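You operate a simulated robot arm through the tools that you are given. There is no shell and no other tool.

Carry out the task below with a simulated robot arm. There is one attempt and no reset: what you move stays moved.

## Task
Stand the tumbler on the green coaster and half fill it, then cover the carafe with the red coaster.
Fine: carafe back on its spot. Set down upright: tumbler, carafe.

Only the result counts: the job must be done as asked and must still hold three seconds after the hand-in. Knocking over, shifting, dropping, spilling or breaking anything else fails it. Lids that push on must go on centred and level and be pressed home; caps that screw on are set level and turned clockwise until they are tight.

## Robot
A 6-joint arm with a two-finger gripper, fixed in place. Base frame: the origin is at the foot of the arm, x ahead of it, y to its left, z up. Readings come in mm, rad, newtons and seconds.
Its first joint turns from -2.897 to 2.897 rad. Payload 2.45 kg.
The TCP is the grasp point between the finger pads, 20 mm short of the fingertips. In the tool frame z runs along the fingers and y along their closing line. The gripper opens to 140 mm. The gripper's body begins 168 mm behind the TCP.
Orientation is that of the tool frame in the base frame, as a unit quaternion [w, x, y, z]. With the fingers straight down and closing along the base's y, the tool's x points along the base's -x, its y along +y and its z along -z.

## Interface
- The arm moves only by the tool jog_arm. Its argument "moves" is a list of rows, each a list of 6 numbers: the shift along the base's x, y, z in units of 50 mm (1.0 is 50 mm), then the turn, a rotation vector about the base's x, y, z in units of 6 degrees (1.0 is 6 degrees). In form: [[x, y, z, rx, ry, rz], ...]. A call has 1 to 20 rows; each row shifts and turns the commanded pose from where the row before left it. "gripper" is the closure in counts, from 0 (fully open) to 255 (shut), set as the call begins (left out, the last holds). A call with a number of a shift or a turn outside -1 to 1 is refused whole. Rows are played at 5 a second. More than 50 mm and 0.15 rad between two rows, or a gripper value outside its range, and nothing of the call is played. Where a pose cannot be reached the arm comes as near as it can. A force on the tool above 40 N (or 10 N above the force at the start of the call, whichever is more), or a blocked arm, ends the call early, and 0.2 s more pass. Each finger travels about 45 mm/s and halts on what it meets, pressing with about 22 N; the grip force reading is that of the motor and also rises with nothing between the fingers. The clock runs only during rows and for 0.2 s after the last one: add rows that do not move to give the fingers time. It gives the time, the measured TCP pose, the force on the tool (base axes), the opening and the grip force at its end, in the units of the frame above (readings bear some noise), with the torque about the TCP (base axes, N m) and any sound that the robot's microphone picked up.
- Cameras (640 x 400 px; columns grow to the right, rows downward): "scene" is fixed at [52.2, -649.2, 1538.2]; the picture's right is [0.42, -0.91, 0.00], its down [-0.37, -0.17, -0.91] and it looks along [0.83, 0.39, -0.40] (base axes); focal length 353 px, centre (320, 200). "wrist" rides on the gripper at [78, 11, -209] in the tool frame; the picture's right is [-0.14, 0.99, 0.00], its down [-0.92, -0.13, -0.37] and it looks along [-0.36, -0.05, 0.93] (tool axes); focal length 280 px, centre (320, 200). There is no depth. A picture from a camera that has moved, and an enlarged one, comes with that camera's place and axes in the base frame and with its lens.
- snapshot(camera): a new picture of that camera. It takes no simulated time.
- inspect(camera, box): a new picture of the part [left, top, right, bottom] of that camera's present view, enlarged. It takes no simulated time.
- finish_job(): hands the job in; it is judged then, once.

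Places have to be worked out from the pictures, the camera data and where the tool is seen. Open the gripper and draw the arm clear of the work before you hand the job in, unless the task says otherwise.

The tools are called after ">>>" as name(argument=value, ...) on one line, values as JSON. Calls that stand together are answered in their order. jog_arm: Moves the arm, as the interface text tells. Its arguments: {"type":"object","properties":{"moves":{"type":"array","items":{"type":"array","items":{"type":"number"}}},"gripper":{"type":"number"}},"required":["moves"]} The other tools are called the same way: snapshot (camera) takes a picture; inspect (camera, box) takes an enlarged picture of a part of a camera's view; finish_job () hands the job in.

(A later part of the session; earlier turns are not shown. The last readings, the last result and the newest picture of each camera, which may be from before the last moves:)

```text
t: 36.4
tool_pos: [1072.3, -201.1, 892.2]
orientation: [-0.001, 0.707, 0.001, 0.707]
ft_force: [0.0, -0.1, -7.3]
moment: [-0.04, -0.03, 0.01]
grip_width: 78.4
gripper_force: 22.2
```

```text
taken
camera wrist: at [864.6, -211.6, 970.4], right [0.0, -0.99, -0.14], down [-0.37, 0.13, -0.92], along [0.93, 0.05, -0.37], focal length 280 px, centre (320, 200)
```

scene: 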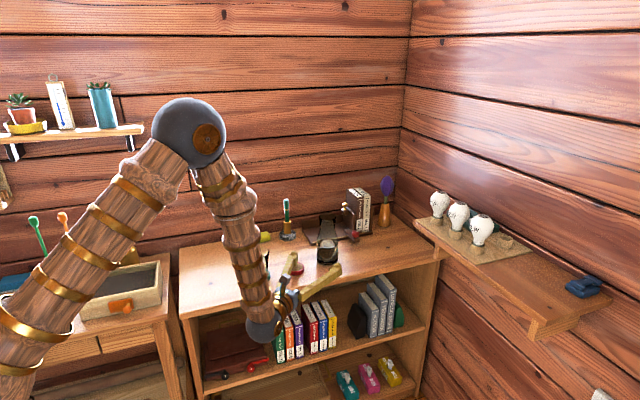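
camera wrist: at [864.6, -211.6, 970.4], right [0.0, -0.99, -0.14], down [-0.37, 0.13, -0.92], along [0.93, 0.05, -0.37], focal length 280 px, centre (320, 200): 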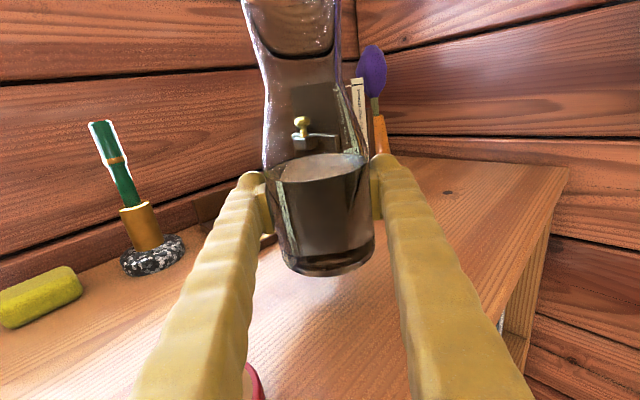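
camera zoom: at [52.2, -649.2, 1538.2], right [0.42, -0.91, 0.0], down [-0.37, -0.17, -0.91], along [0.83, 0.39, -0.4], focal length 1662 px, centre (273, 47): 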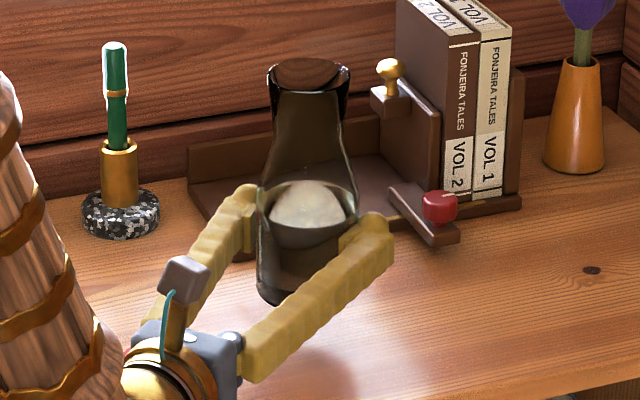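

Total weight ≈6.6 N. I carry the carafe gently towards the pour side at (880,-215,960), staying upright.

>>> jog_arm(moves=[[-0.1, 0, 0.2, 0, 0, 0], [-0.25, -0.02, 0.26, 0, 0, 0], [-0.35, -0.02, 0.26, 0, 0, 0], [-0.45, -0.03, 0.26, 0, 0, 0], [-0.45, -0.03, 0.2, 0, 0, 0], [-0.45, -0.03, 0.1, 0, 0, 0], [-0.45, -0.03, 0.08, 0, 0, 0], [-0.45, -0.03, 0, 0, 0, 0], [-0.4, -0.03, 0, 0, 0, 0], [-0.3, -0.03, 0, 0, 0, 0], [-0.15, -0.02, 0, 0, 0, 0], [-0.05, 0, 0, 0, 0, 0], [0, 0, 0, 0, 0, 0], [0, 0, 0, 0, 0, 0]])

>>> snapshot(camera="scene")

>>> snapshot(camera="wrist")

```text
t: 39.4
tool_pos: [879.9, -215.6, 959.2]
orientation: [0.0, 0.707, 0.0, 0.707]
ft_force: [0.2, -0.5, -6.2]
moment: [0.02, 0.0, 0.0]
grip_width: 78.4
gripper_force: 22.1
```

```text
taken
```

scene: 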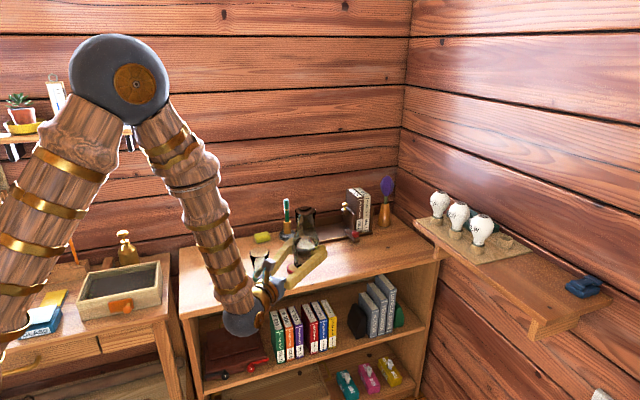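

```text
taken
camera wrist: at [672.2, -224.8, 1038.3], right [0.0, -0.99, -0.14], down [-0.37, 0.13, -0.92], along [0.93, 0.05, -0.37], focal length 280 px, centre (320, 200)
```

wrist: 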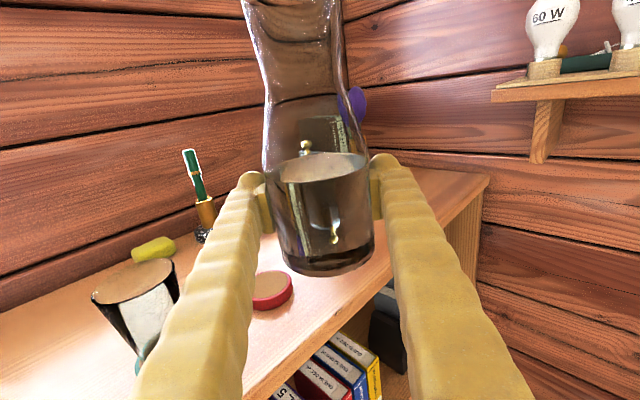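

I tilt the carafe by 42° toward +y (still high and left of the tumbler) and look.

>>> jog_arm(moves=[[0, 0, 0, -0.4, 0, 0], [0, 0, 0, -0.7, 0, 0], [0, 0, 0, -0.7, 0, 0], [0, 0, 0, -0.7, 0, 0], [0, 0, 0, -0.7, 0, 0], [0, 0, 0, -0.7, 0, 0], [0, 0, 0, -0.7, 0, 0], [0, 0, 0, -0.7, 0, 0], [0, 0, 0, -0.7, 0, 0], [0, 0, 0, -0.6, 0, 0], [0, 0, 0, -0.4, 0, 0], [0, 0, 0, 0, 0, 0], [0, 0, 0, 0, 0, 0]])

>>> snapshot(camera="scene")

>>> snapshot(camera="wrist")

>>> inspect(camera="scene", box=[210, 190, 350, 310])

```text
t: 42.2
tool_pos: [880.0, -215.4, 961.0]
orientation: [0.254, 0.66, 0.254, 0.66]
ft_force: [-0.9, -0.6, -7.0]
moment: [-0.03, -0.02, -0.01]
grip_width: 78.4
gripper_force: 22.0
```

```text
taken
```

scene: 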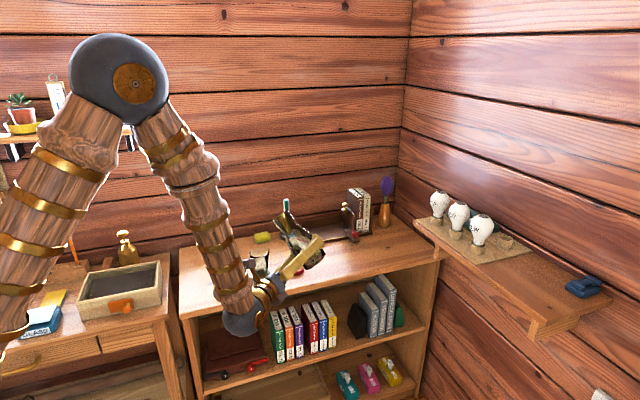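

```text
taken
camera wrist: at [671.8, -169.8, 1026.2], right [0.0, -0.83, 0.56], down [-0.37, -0.52, -0.77], along [0.93, -0.21, -0.31], focal length 280 px, centre (320, 200)
```

wrist: 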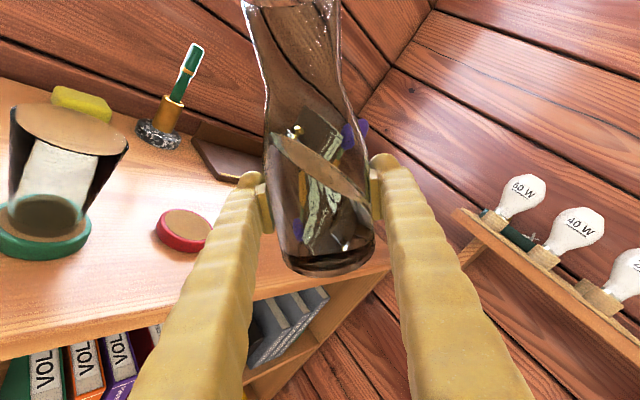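

```text
3.33 times, centred on (280, 250) of scene
camera zoom: at [52.2, -649.2, 1538.2], right [0.42, -0.91, 0.0], down [-0.37, -0.17, -0.91], along [0.83, 0.39, -0.4], focal length 1177 px, centre (453, 33)
```

zoom: 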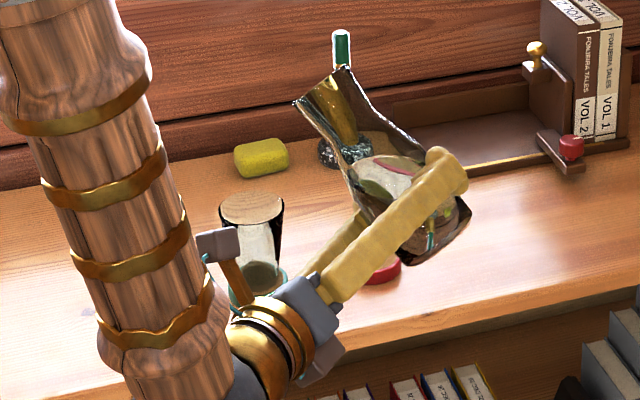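

The tilt works and the wrist view shows both tumbler and carafe. I bring the lip over the tumbler while tilting to ~52° (TCP ≈ (880,-167,907)).

>>> jog_arm(moves=[[0, 0.12, -0.1325, -0.208, 0, 0], [0, 0.12, -0.1325, -0.208, 0, 0], [0, 0.12, -0.1325, -0.208, 0, 0], [0, 0.12, -0.1325, -0.208, 0, 0], [0, 0.12, -0.1325, -0.208, 0, 0], [0, 0.12, -0.1325, -0.208, 0, 0], [0, 0.12, -0.1325, -0.208, 0, 0], [0, 0.12, -0.1325, -0.208, 0, 0], [0, 0, 0, 0, 0, 0], [0, 0, 0, 0, 0, 0]])

>>> snapshot(camera="wrist")

>>> inspect(camera="scene", box=[210, 190, 350, 310])

```text
t: 44.4
tool_pos: [881.2, -168.3, 907.8]
orientation: [0.31, 0.636, 0.31, 0.635]
ft_force: [-0.3, -0.1, -6.4]
moment: [0.0, -0.01, -0.03]
grip_width: 78.2
gripper_force: 21.6
```

```text
taken
camera wrist: at [672.0, -111.2, 964.2], right [0.0, -0.72, 0.7], down [-0.37, -0.65, -0.67], along [0.93, -0.26, -0.26], focal length 280 px, centre (320, 200)
```

wrist: 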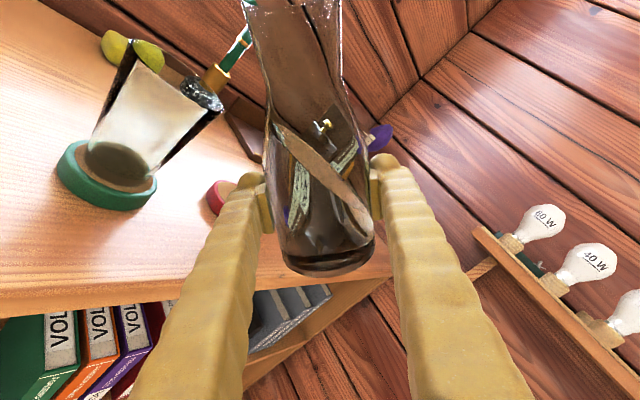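

```text
3.33 times, centred on (280, 250) of scene
camera zoom: at [52.2, -649.2, 1538.2], right [0.42, -0.91, 0.0], down [-0.37, -0.17, -0.91], along [0.83, 0.39, -0.4], focal length 1177 px, centre (453, 33)
```

zoom: 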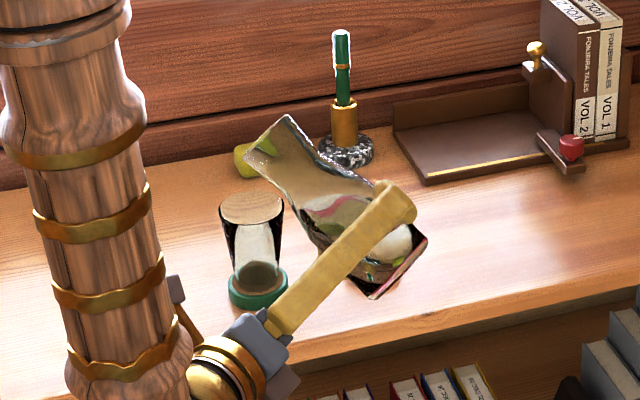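

The lip is right above the tumbler and the scene view is unobstructed. I tilt on to ~68° keeping the lip in place; pouring should only start around 70–75°.

>>> jog_arm(moves=[[0, -0.0325, 0.019, -0.333, 0, 0], [0, -0.0325, 0.019, -0.333, 0, 0], [0, -0.0325, 0.019, -0.333, 0, 0], [0, -0.0325, 0.019, -0.333, 0, 0], [0, -0.0325, 0.019, -0.333, 0, 0], [0, -0.0325, 0.019, -0.333, 0, 0], [0, 0, 0, 0, 0, 0], [0, 0, 0, 0, 0, 0]])

>>> snapshot(camera="wrist")

>>> inspect(camera="scene", box=[210, 190, 350, 310])

```text
t: 46.2
tool_pos: [881.2, -177.0, 912.8]
orientation: [0.374, 0.6, 0.375, 0.6]
ft_force: [-0.4, 0.2, -6.3]
moment: [-0.05, -0.04, -0.02]
grip_width: 78.1
gripper_force: 22.5
```

```text
taken
camera wrist: at [671.9, -110.8, 956.7], right [0.0, -0.56, 0.83], down [-0.37, -0.77, -0.52], along [0.93, -0.31, -0.21], focal length 280 px, centre (320, 200)
```

wrist: 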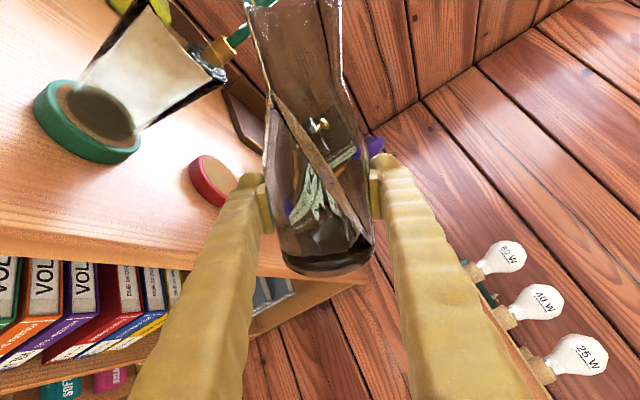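

```text
3.33 times, centred on (280, 250) of scene
camera zoom: at [52.2, -649.2, 1538.2], right [0.42, -0.91, 0.0], down [-0.37, -0.17, -0.91], along [0.83, 0.39, -0.4], focal length 1177 px, centre (453, 33)
```

zoom: 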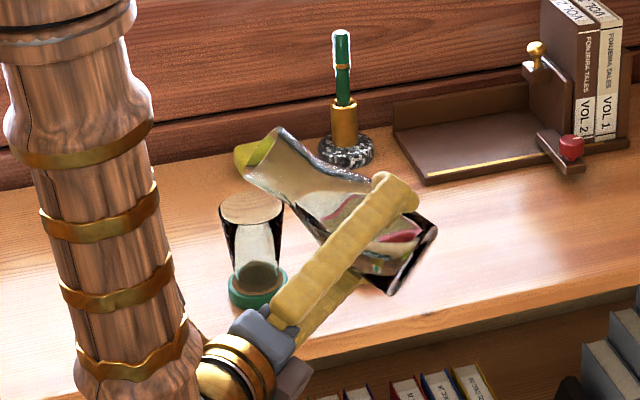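

At 64° nothing pours yet. I continue to 70° slowly.

>>> jog_arm(moves=[[0, -0.015, 0.01, -0.25, 0, 0], [0, -0.015, 0.01, -0.25, 0, 0], [0, -0.015, 0.01, -0.25, 0, 0], [0, -0.015, 0.01, -0.25, 0, 0], [0, 0, 0, 0, 0, 0], [0, 0, 0, 0, 0, 0]])

>>> snapshot(camera="wrist")

>>> inspect(camera="scene", box=[220, 210, 320, 290])

```text
t: 47.6
tool_pos: [880.3, -179.7, 915.2]
orientation: [0.406, 0.579, 0.405, 0.58]
ft_force: [-0.2, 0.3, -6.7]
moment: [-0.08, 0.02, 0.01]
grip_width: 78.1
gripper_force: 21.7
```

```text
taken
camera wrist: at [672.0, -109.6, 952.5], right [0.0, -0.47, 0.88], down [-0.37, -0.82, -0.43], along [0.93, -0.33, -0.17], focal length 280 px, centre (320, 200)
```

wrist: 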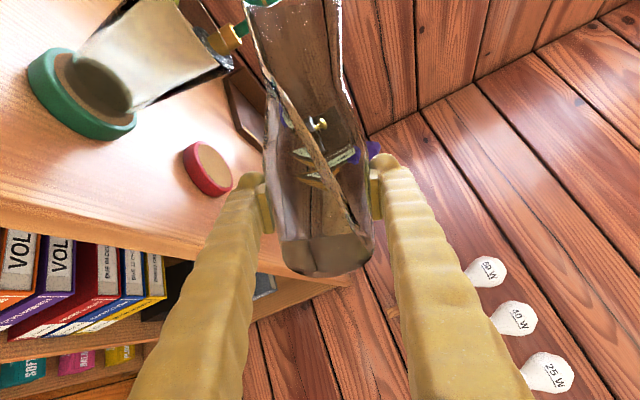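

```text
5.00 times, centred on (270, 250) of scene
camera zoom: at [52.2, -649.2, 1538.2], right [0.42, -0.91, 0.0], down [-0.37, -0.17, -0.91], along [0.83, 0.39, -0.4], focal length 1766 px, centre (570, -50)
```

zoom: 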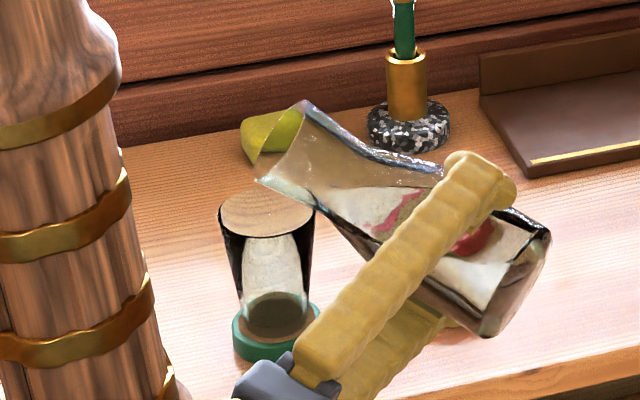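

At 70° the water front is still in the neck. I step 2° more and check weight and pictures.

>>> jog_arm(moves=[[0, 0, 0.005, -0.167, 0, 0], [0, 0, 0.005, -0.167, 0, 0], [0, 0, 0, 0, 0, 0], [0, 0, 0, 0, 0, 0]])

>>> inspect(camera="wrist", box=[60, 0, 400, 212])

>>> inspect(camera="scene", box=[220, 210, 320, 290])

```text
t: 48.6
tool_pos: [880.9, -179.9, 916.6]
orientation: [0.416, 0.572, 0.416, 0.572]
ft_force: [0.1, -0.1, -6.7]
moment: [-0.07, 0.0, -0.03]
grip_width: 78.0
gripper_force: 21.9
```

```text
1.88 times, centred on (230, 106) of wrist
camera zoom: at [671.9, -108.3, 950.4], right [0.0, -0.44, 0.9], down [-0.37, -0.84, -0.41], along [0.93, -0.33, -0.16], focal length 528 px, centre (489, 377)
```

zoom: 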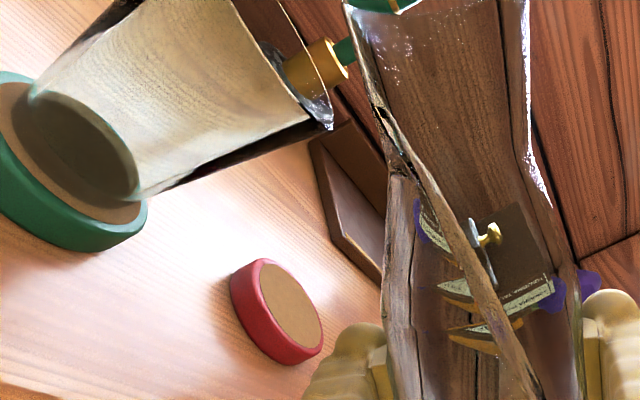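

```text
5.00 times, centred on (270, 250) of scene
camera zoom: at [52.2, -649.2, 1538.2], right [0.42, -0.91, 0.0], down [-0.37, -0.17, -0.91], along [0.83, 0.39, -0.4], focal length 1766 px, centre (570, -50)
```

zoom: 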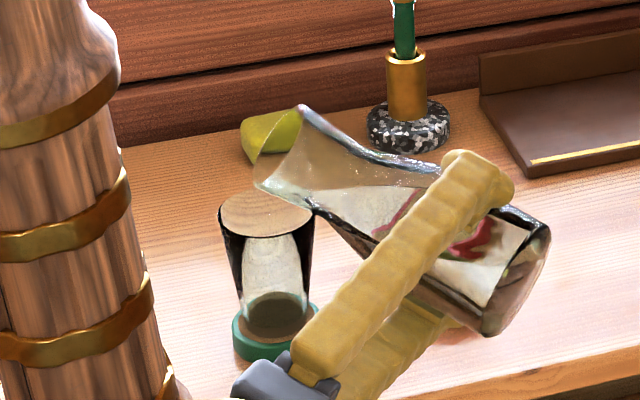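

The water front nears the rim at 72°. Another 2°.

>>> jog_arm(moves=[[0, 0, 0.005, -0.167, 0, 0], [0, 0, 0.005, -0.167, 0, 0], [0, 0, 0, 0, 0, 0], [0, 0, 0, 0, 0, 0]])

>>> inspect(camera="wrist", box=[60, 0, 400, 212])

>>> inspect(camera="scene", box=[220, 210, 320, 290])

```text
t: 49.6
tool_pos: [878.9, -180.0, 915.5]
orientation: [0.426, 0.565, 0.425, 0.564]
ft_force: [-0.1, 0.4, -7.1]
moment: [-0.06, -0.01, 0.01]
grip_width: 78.3
gripper_force: 22.1
```

```text
1.88 times, centred on (230, 106) of wrist
camera zoom: at [671.3, -107.2, 947.8], right [0.0, -0.41, 0.91], down [-0.37, -0.85, -0.38], along [0.93, -0.34, -0.15], focal length 528 px, centre (489, 377)
```

zoom: 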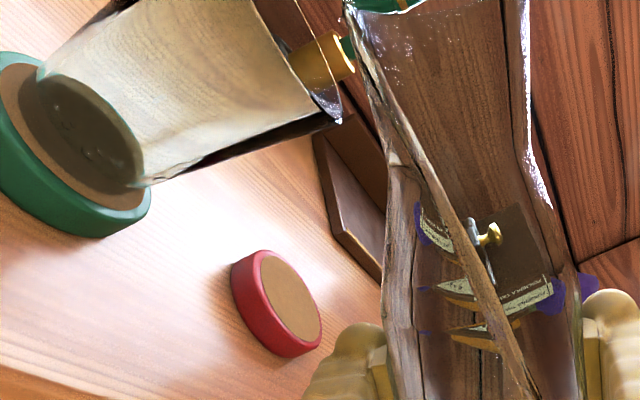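

```text
5.00 times, centred on (270, 250) of scene
camera zoom: at [52.2, -649.2, 1538.2], right [0.42, -0.91, 0.0], down [-0.37, -0.17, -0.91], along [0.83, 0.39, -0.4], focal length 1766 px, centre (570, -50)
```

zoom: 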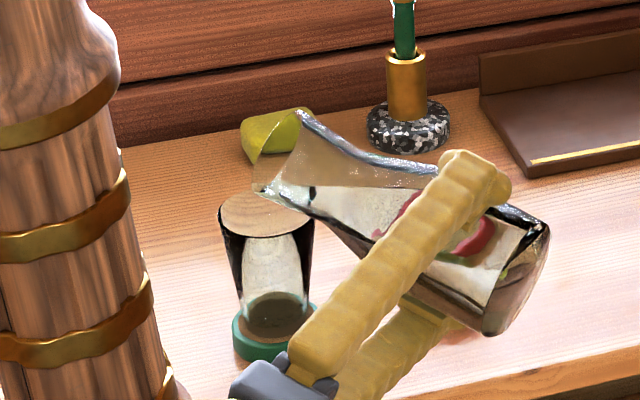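

Water is almost at the lip at 74°. I step 1° and hold.

>>> jog_arm(moves=[[0, 0, 0.005, -0.167, 0, 0], [0, 0, 0, 0, 0, 0], [0, 0, 0, 0, 0, 0], [0, 0, 0, 0, 0, 0]])

>>> inspect(camera="wrist", box=[60, 0, 400, 212])

>>> inspect(camera="scene", box=[220, 220, 300, 290])

```text
t: 50.6
tool_pos: [880.1, -180.8, 915.8]
orientation: [0.431, 0.561, 0.43, 0.561]
ft_force: [-0.3, -0.4, -5.9]
moment: [-0.04, 0.02, 0.04]
grip_width: 78.3
gripper_force: 22.0
```

```text
1.88 times, centred on (230, 106) of wrist
camera zoom: at [671.2, -106.5, 947.3], right [0.0, -0.39, 0.92], down [-0.37, -0.86, -0.36], along [0.93, -0.34, -0.14], focal length 528 px, centre (489, 377)
```

zoom: 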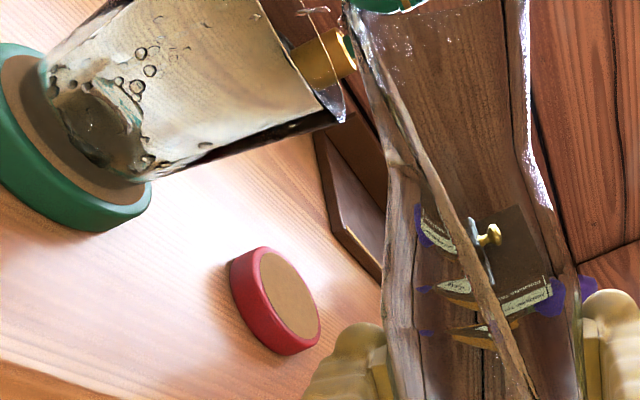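

```text
5.71 times, centred on (260, 255) of scene
camera zoom: at [52.2, -649.2, 1538.2], right [0.42, -0.91, 0.0], down [-0.37, -0.17, -0.91], along [0.83, 0.39, -0.4], focal length 2018 px, centre (663, -114)
```

zoom: 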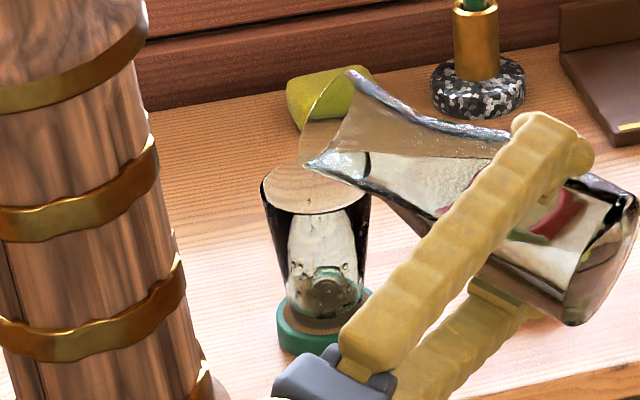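

Pouring has begun into the tumbler. I hold for one more second to let it equalize.

>>> jog_arm(moves=[[0, 0, 0, 0, 0, 0], [0, 0, 0, 0, 0, 0], [0, 0, 0, 0, 0, 0], [0, 0, 0, 0, 0, 0]])

>>> inspect(camera="wrist", box=[60, 0, 400, 212])

>>> inspect(camera="scene", box=[220, 220, 300, 290])

```text
t: 51.6
tool_pos: [880.2, -179.5, 915.9]
orientation: [0.429, 0.561, 0.431, 0.561]
ft_force: [0.4, -0.6, -6.5]
moment: [-0.06, 0.0, -0.01]
grip_width: 78.2
gripper_force: 22.2
```

```text
1.88 times, centred on (230, 106) of wrist
camera zoom: at [671.2, -106.5, 947.3], right [0.0, -0.39, 0.92], down [-0.37, -0.86, -0.36], along [0.93, -0.34, -0.14], focal length 528 px, centre (489, 377)
```

zoom: 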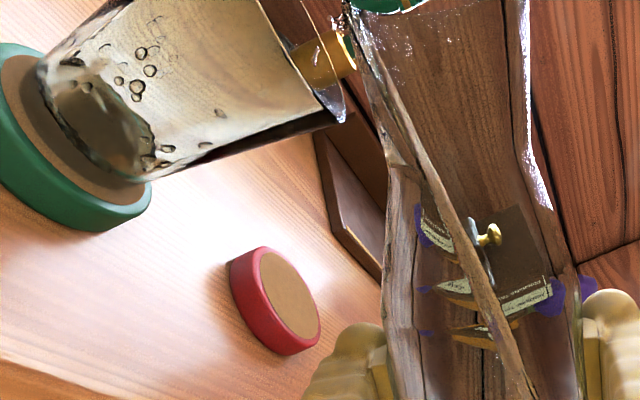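

```text
5.71 times, centred on (260, 255) of scene
camera zoom: at [52.2, -649.2, 1538.2], right [0.42, -0.91, 0.0], down [-0.37, -0.17, -0.91], along [0.83, 0.39, -0.4], focal length 2018 px, centre (663, -114)
```

zoom: 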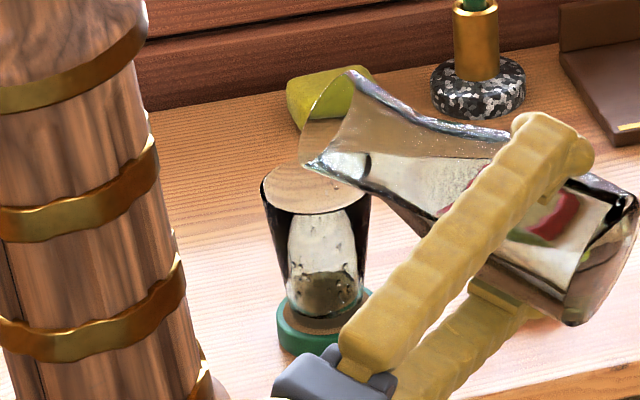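

A little water is in and the flow stopped. I continue 1° at a time with a hold.

>>> jog_arm(moves=[[0, 0, 0.005, -0.167, 0, 0], [0, 0, 0, 0, 0, 0], [0, 0, 0, 0, 0, 0], [0, 0, 0, 0, 0, 0], [0, 0, 0, 0, 0, 0], [0, 0, 0, 0, 0, 0], [0, 0, 0, 0, 0, 0]])

>>> inspect(camera="wrist", box=[60, 0, 400, 212])

>>> inspect(camera="scene", box=[220, 220, 300, 290])

```text
t: 53.2
tool_pos: [879.7, -178.8, 915.8]
orientation: [0.436, 0.557, 0.435, 0.557]
ft_force: [-0.3, -0.2, -6.8]
moment: [-0.09, -0.03, -0.03]
grip_width: 78.2
gripper_force: 21.7
```

```text
1.88 times, centred on (230, 106) of wrist
camera zoom: at [671.3, -105.6, 946.2], right [0.0, -0.37, 0.93], down [-0.37, -0.86, -0.35], along [0.93, -0.34, -0.14], focal length 528 px, centre (489, 377)
```

zoom: 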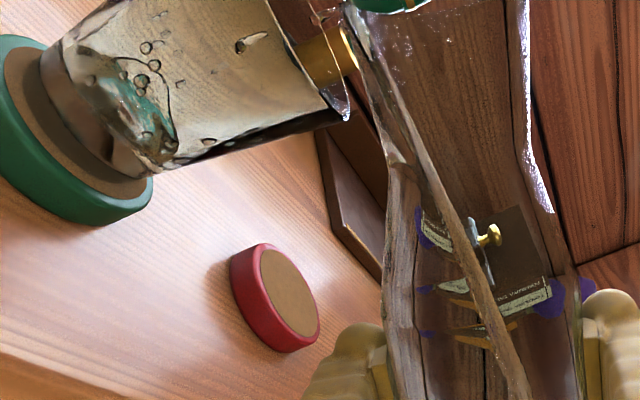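

```text
5.71 times, centred on (260, 255) of scene
camera zoom: at [52.2, -649.2, 1538.2], right [0.42, -0.91, 0.0], down [-0.37, -0.17, -0.91], along [0.83, 0.39, -0.4], focal length 2018 px, centre (663, -114)
```

zoom: 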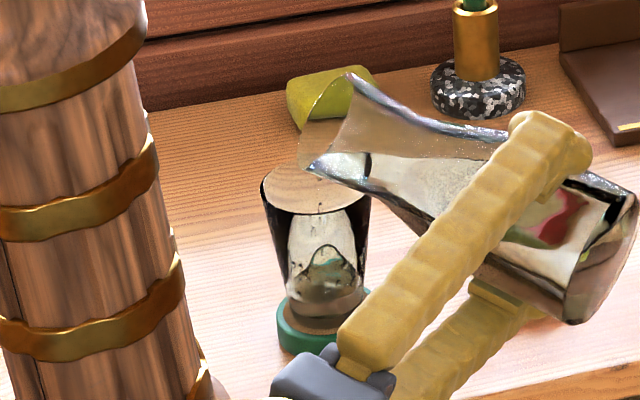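

Level is rising. I let it settle, then look again.

>>> jog_arm(moves=[[0, 0, 0, 0, 0, 0], [0, 0, 0, 0, 0, 0], [0, 0, 0, 0, 0, 0], [0, 0, 0, 0, 0, 0], [0, 0, 0, 0, 0, 0]])

>>> inspect(camera="wrist", box=[60, 0, 260, 125])

>>> inspect(camera="scene", box=[235, 235, 285, 285])

```text
t: 54.4
tool_pos: [880.1, -180.7, 916.5]
orientation: [0.435, 0.557, 0.436, 0.557]
ft_force: [0.5, 0.5, -6.6]
moment: [-0.09, -0.01, 0.01]
grip_width: 78.3
gripper_force: 22.5
```

```text
3.20 times, centred on (160, 62) of wrist
camera zoom: at [671.3, -105.6, 946.2], right [0.0, -0.37, 0.93], down [-0.37, -0.86, -0.35], along [0.93, -0.34, -0.14], focal length 897 px, centre (832, 640)
```

zoom: 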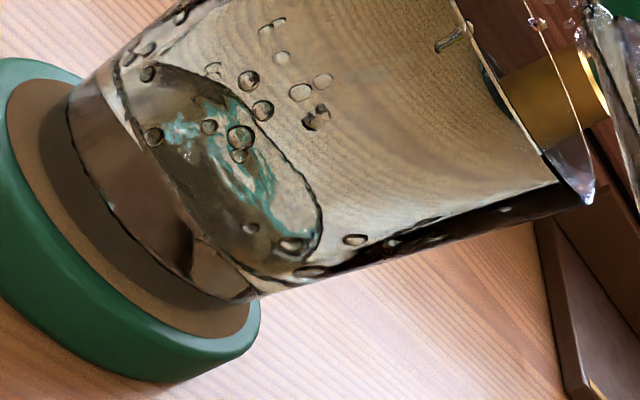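

```text
8.00 times, centred on (260, 260) of scene
camera zoom: at [52.2, -649.2, 1538.2], right [0.42, -0.91, 0.0], down [-0.37, -0.17, -0.91], along [0.83, 0.39, -0.4], focal length 2825 px, centre (800, -280)
```

zoom: 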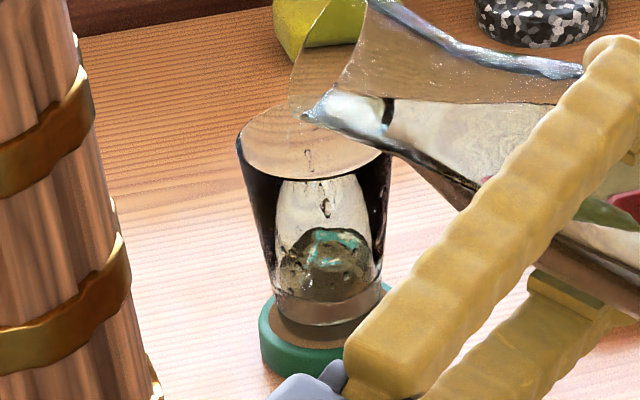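

Water level now ≈ z 836 (roughly 20% height). Target level is about z≈862. I add 1° steps.

>>> jog_arm(moves=[[0, 0, 0.005, -0.167, 0, 0], [0, 0, 0, 0, 0, 0], [0, 0, 0, 0, 0, 0], [0, 0, 0, 0, 0, 0], [0, 0, 0, 0, 0, 0], [0, 0, 0, 0, 0, 0], [0, 0, 0, 0, 0, 0], [0, 0, 0, 0, 0, 0], [0, 0, 0, 0, 0, 0]])

>>> inspect(camera="wrist", box=[60, 0, 260, 125])

>>> inspect(camera="scene", box=[235, 235, 285, 285])

```text
t: 56.4
tool_pos: [879.5, -180.7, 916.0]
orientation: [0.44, 0.553, 0.441, 0.553]
ft_force: [0.0, 0.0, -5.7]
moment: [-0.06, -0.02, 0.01]
grip_width: 78.3
gripper_force: 21.7
```

```text
3.20 times, centred on (160, 62) of wrist
camera zoom: at [671.3, -105.2, 945.1], right [0.0, -0.36, 0.93], down [-0.37, -0.87, -0.33], along [0.93, -0.34, -0.13], focal length 897 px, centre (832, 640)
```

zoom: 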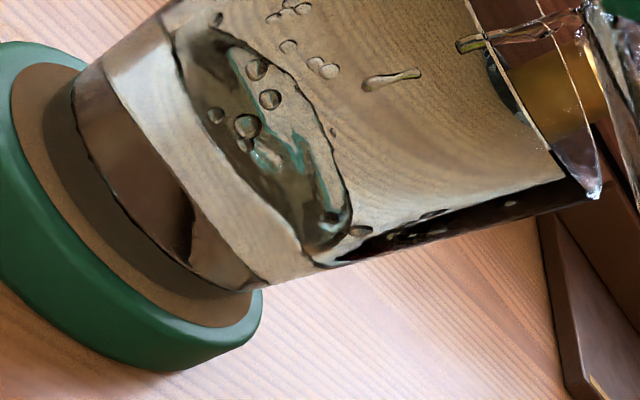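

```text
8.00 times, centred on (260, 260) of scene
camera zoom: at [52.2, -649.2, 1538.2], right [0.42, -0.91, 0.0], down [-0.37, -0.17, -0.91], along [0.83, 0.39, -0.4], focal length 2825 px, centre (800, -280)
```

zoom: 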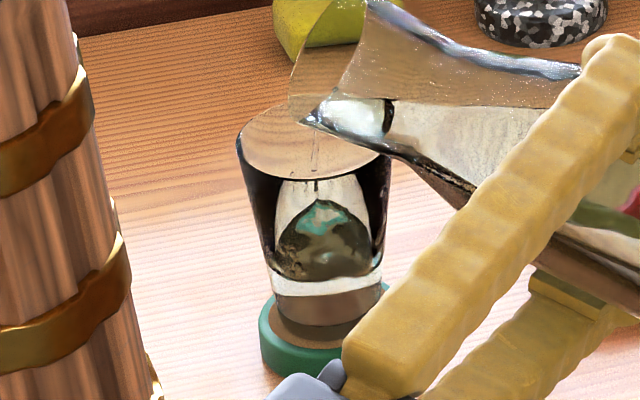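

Level ≈ z 845 with a thin stream still running. I hold to let it finish.

>>> jog_arm(moves=[[0, 0, 0, 0, 0, 0], [0, 0, 0, 0, 0, 0], [0, 0, 0, 0, 0, 0], [0, 0, 0, 0, 0, 0], [0, 0, 0, 0, 0, 0], [0, 0, 0, 0, 0, 0], [0, 0, 0, 0, 0, 0], [0, 0, 0, 0, 0, 0]])

>>> inspect(camera="wrist", box=[60, 0, 260, 125])

>>> inspect(camera="scene", box=[235, 235, 285, 285])

```text
t: 58.2
tool_pos: [879.4, -178.7, 916.8]
orientation: [0.44, 0.553, 0.44, 0.553]
ft_force: [0.3, 0.2, -6.3]
moment: [-0.09, -0.01, 0.01]
grip_width: 78.2
gripper_force: 22.4
```

```text
3.20 times, centred on (160, 62) of wrist
camera zoom: at [671.3, -105.2, 945.1], right [0.0, -0.36, 0.93], down [-0.37, -0.87, -0.33], along [0.93, -0.34, -0.13], focal length 897 px, centre (832, 640)
```

zoom: 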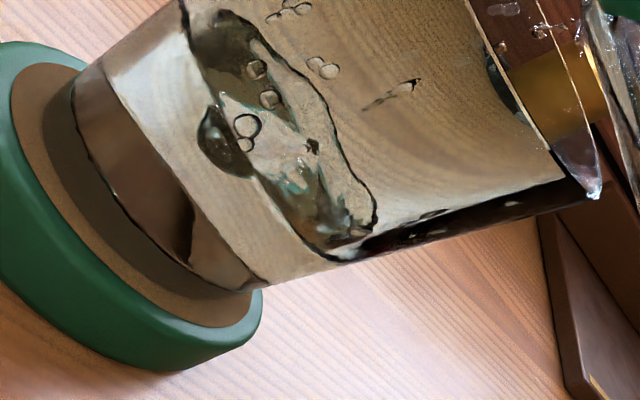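

```text
8.00 times, centred on (260, 260) of scene
camera zoom: at [52.2, -649.2, 1538.2], right [0.42, -0.91, 0.0], down [-0.37, -0.17, -0.91], along [0.83, 0.39, -0.4], focal length 2825 px, centre (800, -280)
```

zoom: 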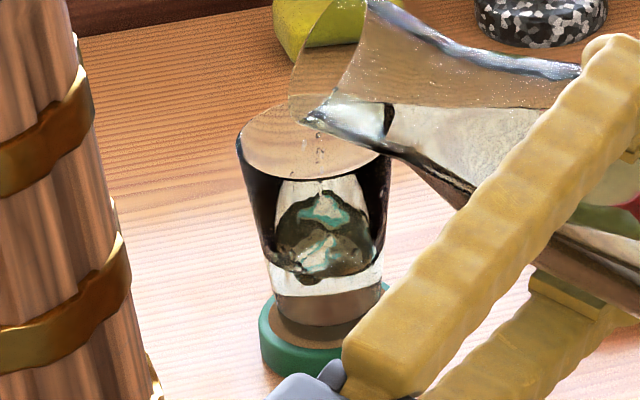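

Level ≈ z 850, still trickling. I keep holding at this angle.

>>> jog_arm(moves=[[0, 0, 0, 0, 0, 0], [0, 0, 0, 0, 0, 0], [0, 0, 0, 0, 0, 0], [0, 0, 0, 0, 0, 0], [0, 0, 0, 0, 0, 0], [0, 0, 0, 0, 0, 0], [0, 0, 0, 0, 0, 0], [0, 0, 0, 0, 0, 0]])

>>> inspect(camera="wrist", box=[60, 0, 260, 125])

>>> inspect(camera="scene", box=[235, 235, 285, 285])

```text
t: 60.0
tool_pos: [879.1, -179.7, 916.6]
orientation: [0.441, 0.554, 0.44, 0.553]
ft_force: [0.7, -0.4, -5.6]
moment: [-0.09, 0.0, 0.0]
grip_width: 78.2
gripper_force: 21.8
```

```text
3.20 times, centred on (160, 62) of wrist
camera zoom: at [671.3, -105.2, 945.1], right [0.0, -0.36, 0.93], down [-0.37, -0.87, -0.33], along [0.93, -0.34, -0.13], focal length 897 px, centre (832, 640)
```

zoom: 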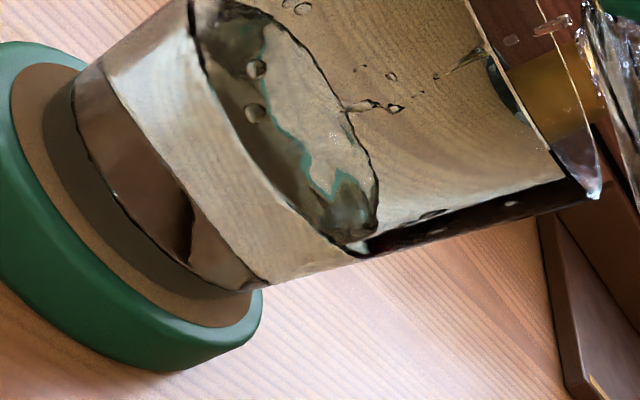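

```text
8.00 times, centred on (260, 260) of scene
camera zoom: at [52.2, -649.2, 1538.2], right [0.42, -0.91, 0.0], down [-0.37, -0.17, -0.91], along [0.83, 0.39, -0.4], focal length 2825 px, centre (800, -280)
```

zoom: 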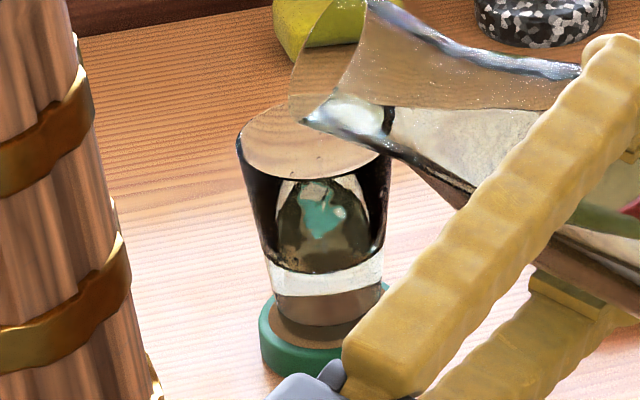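

Level has settled near 38–40% of the inner height. Another 1° should add ~20–25 ml, bringing it to about half.

>>> jog_arm(moves=[[0, 0, 0.005, -0.167, 0, 0], [0, 0, 0, 0, 0, 0], [0, 0, 0, 0, 0, 0], [0, 0, 0, 0, 0, 0], [0, 0, 0, 0, 0, 0], [0, 0, 0, 0, 0, 0], [0, 0, 0, 0, 0, 0], [0, 0, 0, 0, 0, 0], [0, 0, 0, 0, 0, 0], [0, 0, 0, 0, 0, 0], [0, 0, 0, 0, 0, 0], [0, 0, 0, 0, 0, 0]])

>>> inspect(camera="wrist", box=[60, 0, 260, 125])

>>> inspect(camera="scene", box=[235, 235, 285, 285])

```text
t: 62.6
tool_pos: [878.3, -180.0, 918.1]
orientation: [0.445, 0.549, 0.445, 0.55]
ft_force: [0.0, -0.4, -5.4]
moment: [-0.07, -0.01, 0.0]
grip_width: 78.4
gripper_force: 21.9
```

```text
3.20 times, centred on (160, 62) of wrist
camera zoom: at [671.1, -105.0, 944.6], right [0.0, -0.34, 0.94], down [-0.37, -0.87, -0.32], along [0.93, -0.35, -0.13], focal length 897 px, centre (832, 640)
```

zoom: 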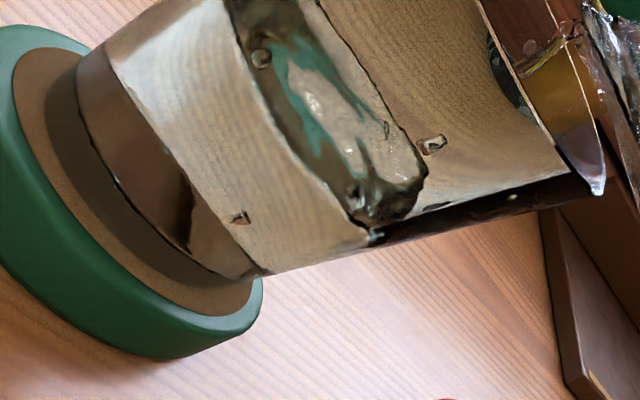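

```text
8.00 times, centred on (260, 260) of scene
camera zoom: at [52.2, -649.2, 1538.2], right [0.42, -0.91, 0.0], down [-0.37, -0.17, -0.91], along [0.83, 0.39, -0.4], focal length 2825 px, centre (800, -280)
```

zoom: 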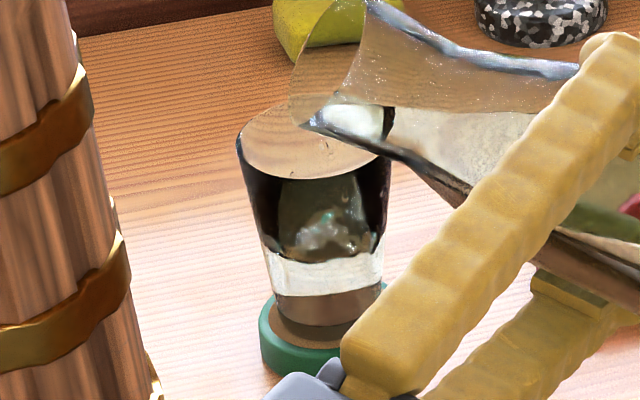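

Level is about 46% of the inner height now, still trickling a bit. I hold on.

>>> jog_arm(moves=[[0, 0, 0, 0, 0, 0], [0, 0, 0, 0, 0, 0], [0, 0, 0, 0, 0, 0], [0, 0, 0, 0, 0, 0], [0, 0, 0, 0, 0, 0], [0, 0, 0, 0, 0, 0], [0, 0, 0, 0, 0, 0], [0, 0, 0, 0, 0, 0]])

>>> inspect(camera="wrist", box=[60, 0, 260, 125])

>>> inspect(camera="scene", box=[235, 235, 285, 285])

```text
t: 64.4
tool_pos: [878.9, -178.9, 916.6]
orientation: [0.444, 0.55, 0.445, 0.55]
ft_force: [-0.4, 0.6, -5.6]
moment: [-0.1, -0.01, 0.0]
grip_width: 78.3
gripper_force: 22.2
```

```text
3.20 times, centred on (160, 62) of wrist
camera zoom: at [671.1, -105.0, 944.6], right [0.0, -0.34, 0.94], down [-0.37, -0.87, -0.32], along [0.93, -0.35, -0.13], focal length 897 px, centre (832, 640)
```

zoom: 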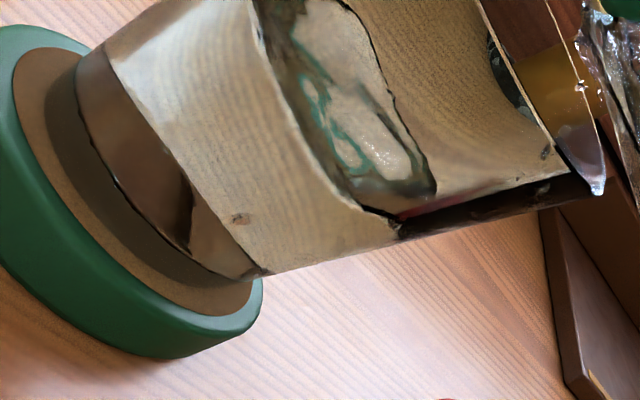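

```text
8.00 times, centred on (260, 260) of scene
camera zoom: at [52.2, -649.2, 1538.2], right [0.42, -0.91, 0.0], down [-0.37, -0.17, -0.91], along [0.83, 0.39, -0.4], focal length 2825 px, centre (800, -280)
```

zoom: 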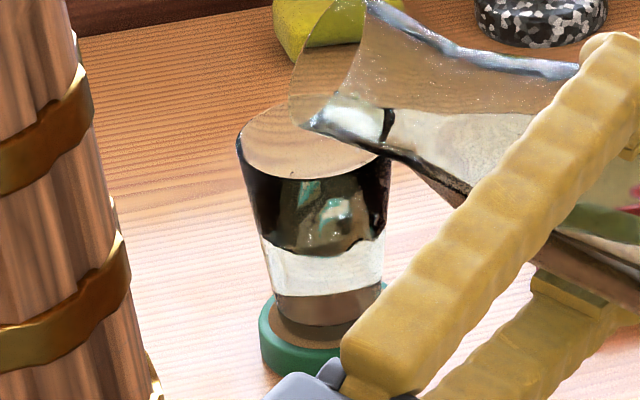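

Level is around half of the inner height. I take some weight readings while it finishes trickling.

>>> jog_arm(moves=[[0, 0, 0, 0, 0, 0]])

>>> jog_arm(moves=[[0, 0, 0, 0, 0, 0]])

>>> jog_arm(moves=[[0, 0, 0, 0, 0, 0]])

>>> jog_arm(moves=[[0, 0, 0, 0, 0, 0]])

>>> inspect(camera="scene", box=[235, 235, 285, 285])

>>> inspect(camera="wrist", box=[60, 0, 260, 125])

```text
t: 64.8
tool_pos: [879.2, -180.0, 917.2]
orientation: [0.446, 0.549, 0.445, 0.55]
ft_force: [-0.6, 0.2, -5.8]
moment: [-0.04, 0.01, 0.01]
grip_width: 78.2
gripper_force: 21.9
```

```text
t: 65.2
tool_pos: [879.9, -179.5, 918.3]
orientation: [0.445, 0.55, 0.445, 0.55]
ft_force: [0.5, 0.2, -4.8]
moment: [-0.06, 0.0, -0.02]
grip_width: 78.1
gripper_force: 21.5
```

```text
t: 65.6
tool_pos: [880.0, -179.9, 917.5]
orientation: [0.446, 0.55, 0.445, 0.549]
ft_force: [-0.7, 0.5, -5.8]
moment: [-0.06, -0.01, 0.03]
grip_width: 78.2
gripper_force: 22.1
```

```text
t: 66.0
tool_pos: [878.7, -180.6, 918.5]
orientation: [0.445, 0.549, 0.445, 0.55]
ft_force: [-0.2, -0.2, -6.2]
moment: [-0.03, 0.0, 0.02]
grip_width: 78.1
gripper_force: 22.0
```

```text
8.00 times, centred on (260, 260) of scene
camera zoom: at [52.2, -649.2, 1538.2], right [0.42, -0.91, 0.0], down [-0.37, -0.17, -0.91], along [0.83, 0.39, -0.4], focal length 2825 px, centre (800, -280)
```

zoom: 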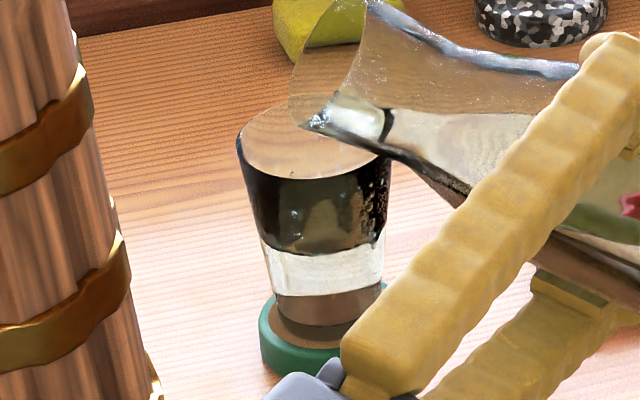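

```text
3.20 times, centred on (160, 62) of wrist
camera zoom: at [671.1, -105.0, 944.6], right [0.0, -0.34, 0.94], down [-0.37, -0.87, -0.32], along [0.93, -0.35, -0.13], focal length 897 px, centre (832, 640)
```

zoom: 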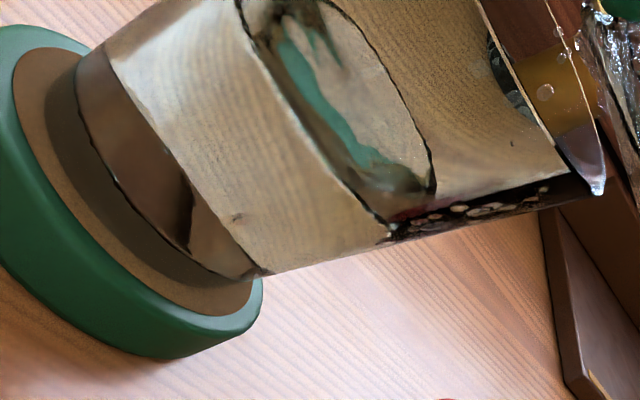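

The surface is calm at about 50–53% of the height (~40% by volume). I add a tiny 0.35° to land between half-height and half-volume.

>>> jog_arm(moves=[[0, 0, 0, -0.058, 0, 0], [0, 0, 0, 0, 0, 0], [0, 0, 0, 0, 0, 0], [0, 0, 0, 0, 0, 0], [0, 0, 0, 0, 0, 0], [0, 0, 0, 0, 0, 0], [0, 0, 0, 0, 0, 0], [0, 0, 0, 0, 0, 0], [0, 0, 0, 0, 0, 0], [0, 0, 0, 0, 0, 0]])

>>> inspect(camera="scene", box=[235, 235, 285, 285])

>>> inspect(camera="wrist", box=[60, 0, 260, 125])

```text
t: 68.2
tool_pos: [881.2, -179.9, 918.0]
orientation: [0.447, 0.548, 0.447, 0.548]
ft_force: [-0.6, 0.0, -5.6]
moment: [-0.07, -0.01, 0.0]
grip_width: 78.3
gripper_force: 22.1
```

```text
8.00 times, centred on (260, 260) of scene
camera zoom: at [52.2, -649.2, 1538.2], right [0.42, -0.91, 0.0], down [-0.37, -0.17, -0.91], along [0.83, 0.39, -0.4], focal length 2825 px, centre (800, -280)
```

zoom: 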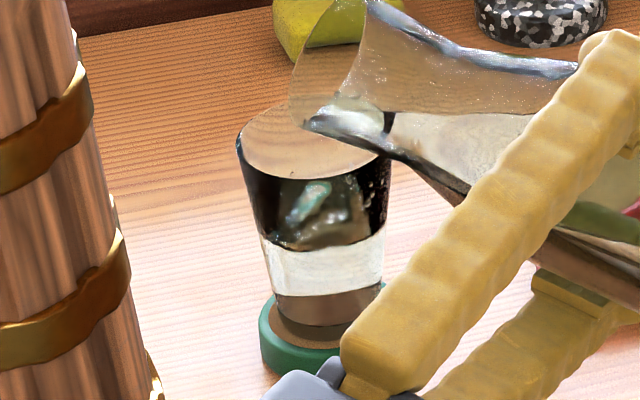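

```text
3.20 times, centred on (160, 62) of wrist
camera zoom: at [671.6, -104.6, 944.5], right [0.0, -0.33, 0.94], down [-0.37, -0.88, -0.31], along [0.93, -0.35, -0.12], focal length 897 px, centre (832, 640)
```

zoom: 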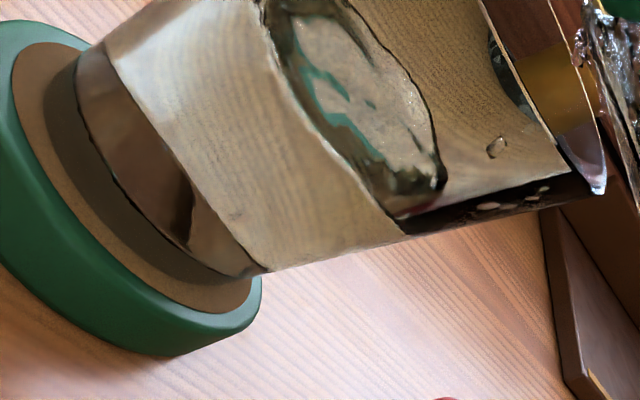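

Level is now about 55% of the height. I tilt back up over the tumbler so any drips fall in.

>>> jog_arm(moves=[[0, 0, 0.02, 0.6, 0, 0], [0, 0.01, 0.02, 0.7, 0, 0], [0, 0.02, 0.02, 0.7, 0, 0], [0, 0.03, 0.02, 0.7, 0, 0], [0, 0.04, 0.02, 0.7, 0, 0], [0, 0, 0, 0, 0, 0], [0, 0, 0, 0, 0, 0], [0, 0, 0, 0, 0, 0]])

>>> inspect(camera="scene", box=[220, 210, 320, 290])

>>> snapshot(camera="wrist")

```text
t: 70.0
tool_pos: [879.3, -175.1, 924.0]
orientation: [0.342, 0.619, 0.343, 0.619]
ft_force: [-0.7, -0.2, -5.3]
moment: [-0.01, 0.0, 0.0]
grip_width: 78.2
gripper_force: 21.9
```

```text
5.00 times, centred on (270, 250) of scene
camera zoom: at [52.2, -649.2, 1538.2], right [0.42, -0.91, 0.0], down [-0.37, -0.17, -0.91], along [0.83, 0.39, -0.4], focal length 1766 px, centre (570, -50)
```

zoom: 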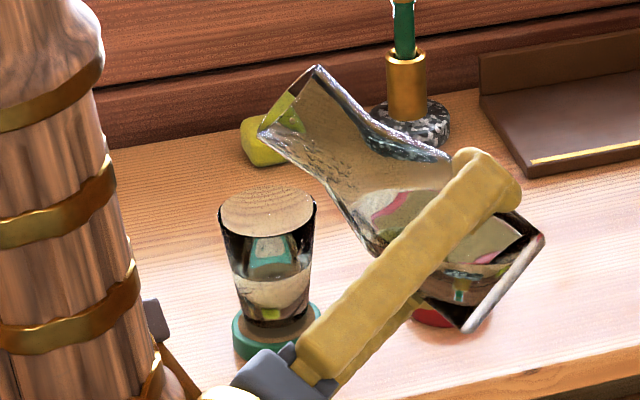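

```text
taken
camera wrist: at [671.2, -114.1, 973.3], right [0.0, -0.64, 0.77], down [-0.37, -0.71, -0.6], along [0.93, -0.28, -0.24], focal length 280 px, centre (320, 200)
```

wrist: 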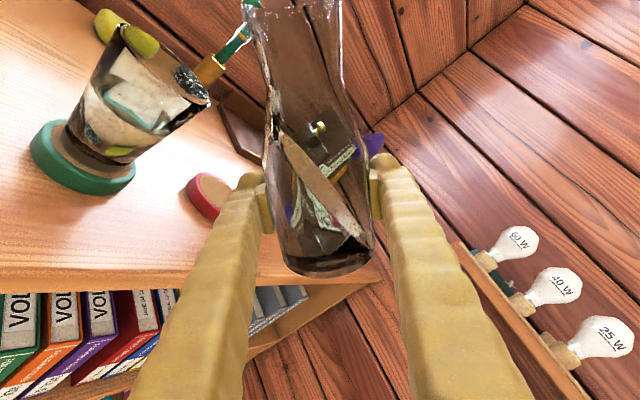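

Pour stopped at 58°. I check the settled level in the tumbler from both cameras before deciding.

>>> inspect(camera="wrist", box=[10, 0, 250, 150])

>>> inspect(camera="scene", box=[235, 235, 285, 285])

```text
2.67 times, centred on (130, 75) of wrist
camera zoom: at [671.2, -114.1, 973.3], right [0.0, -0.64, 0.77], down [-0.37, -0.71, -0.6], along [0.93, -0.28, -0.24], focal length 748 px, centre (827, 533)
```

zoom: 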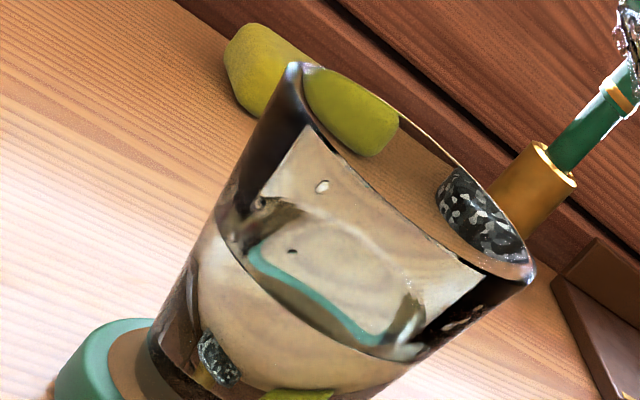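

```text
8.00 times, centred on (260, 260) of scene
camera zoom: at [52.2, -649.2, 1538.2], right [0.42, -0.91, 0.0], down [-0.37, -0.17, -0.91], along [0.83, 0.39, -0.4], focal length 2825 px, centre (800, -280)
```

zoom: 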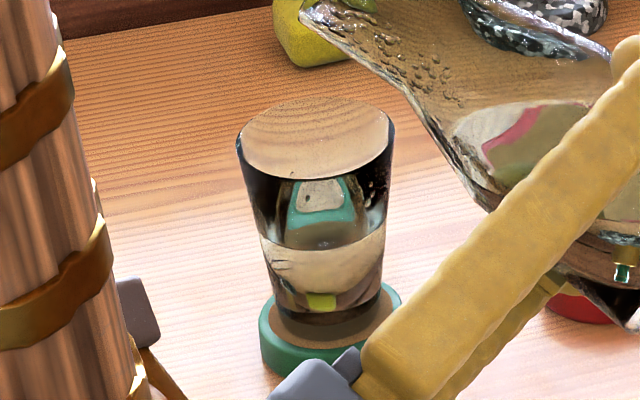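

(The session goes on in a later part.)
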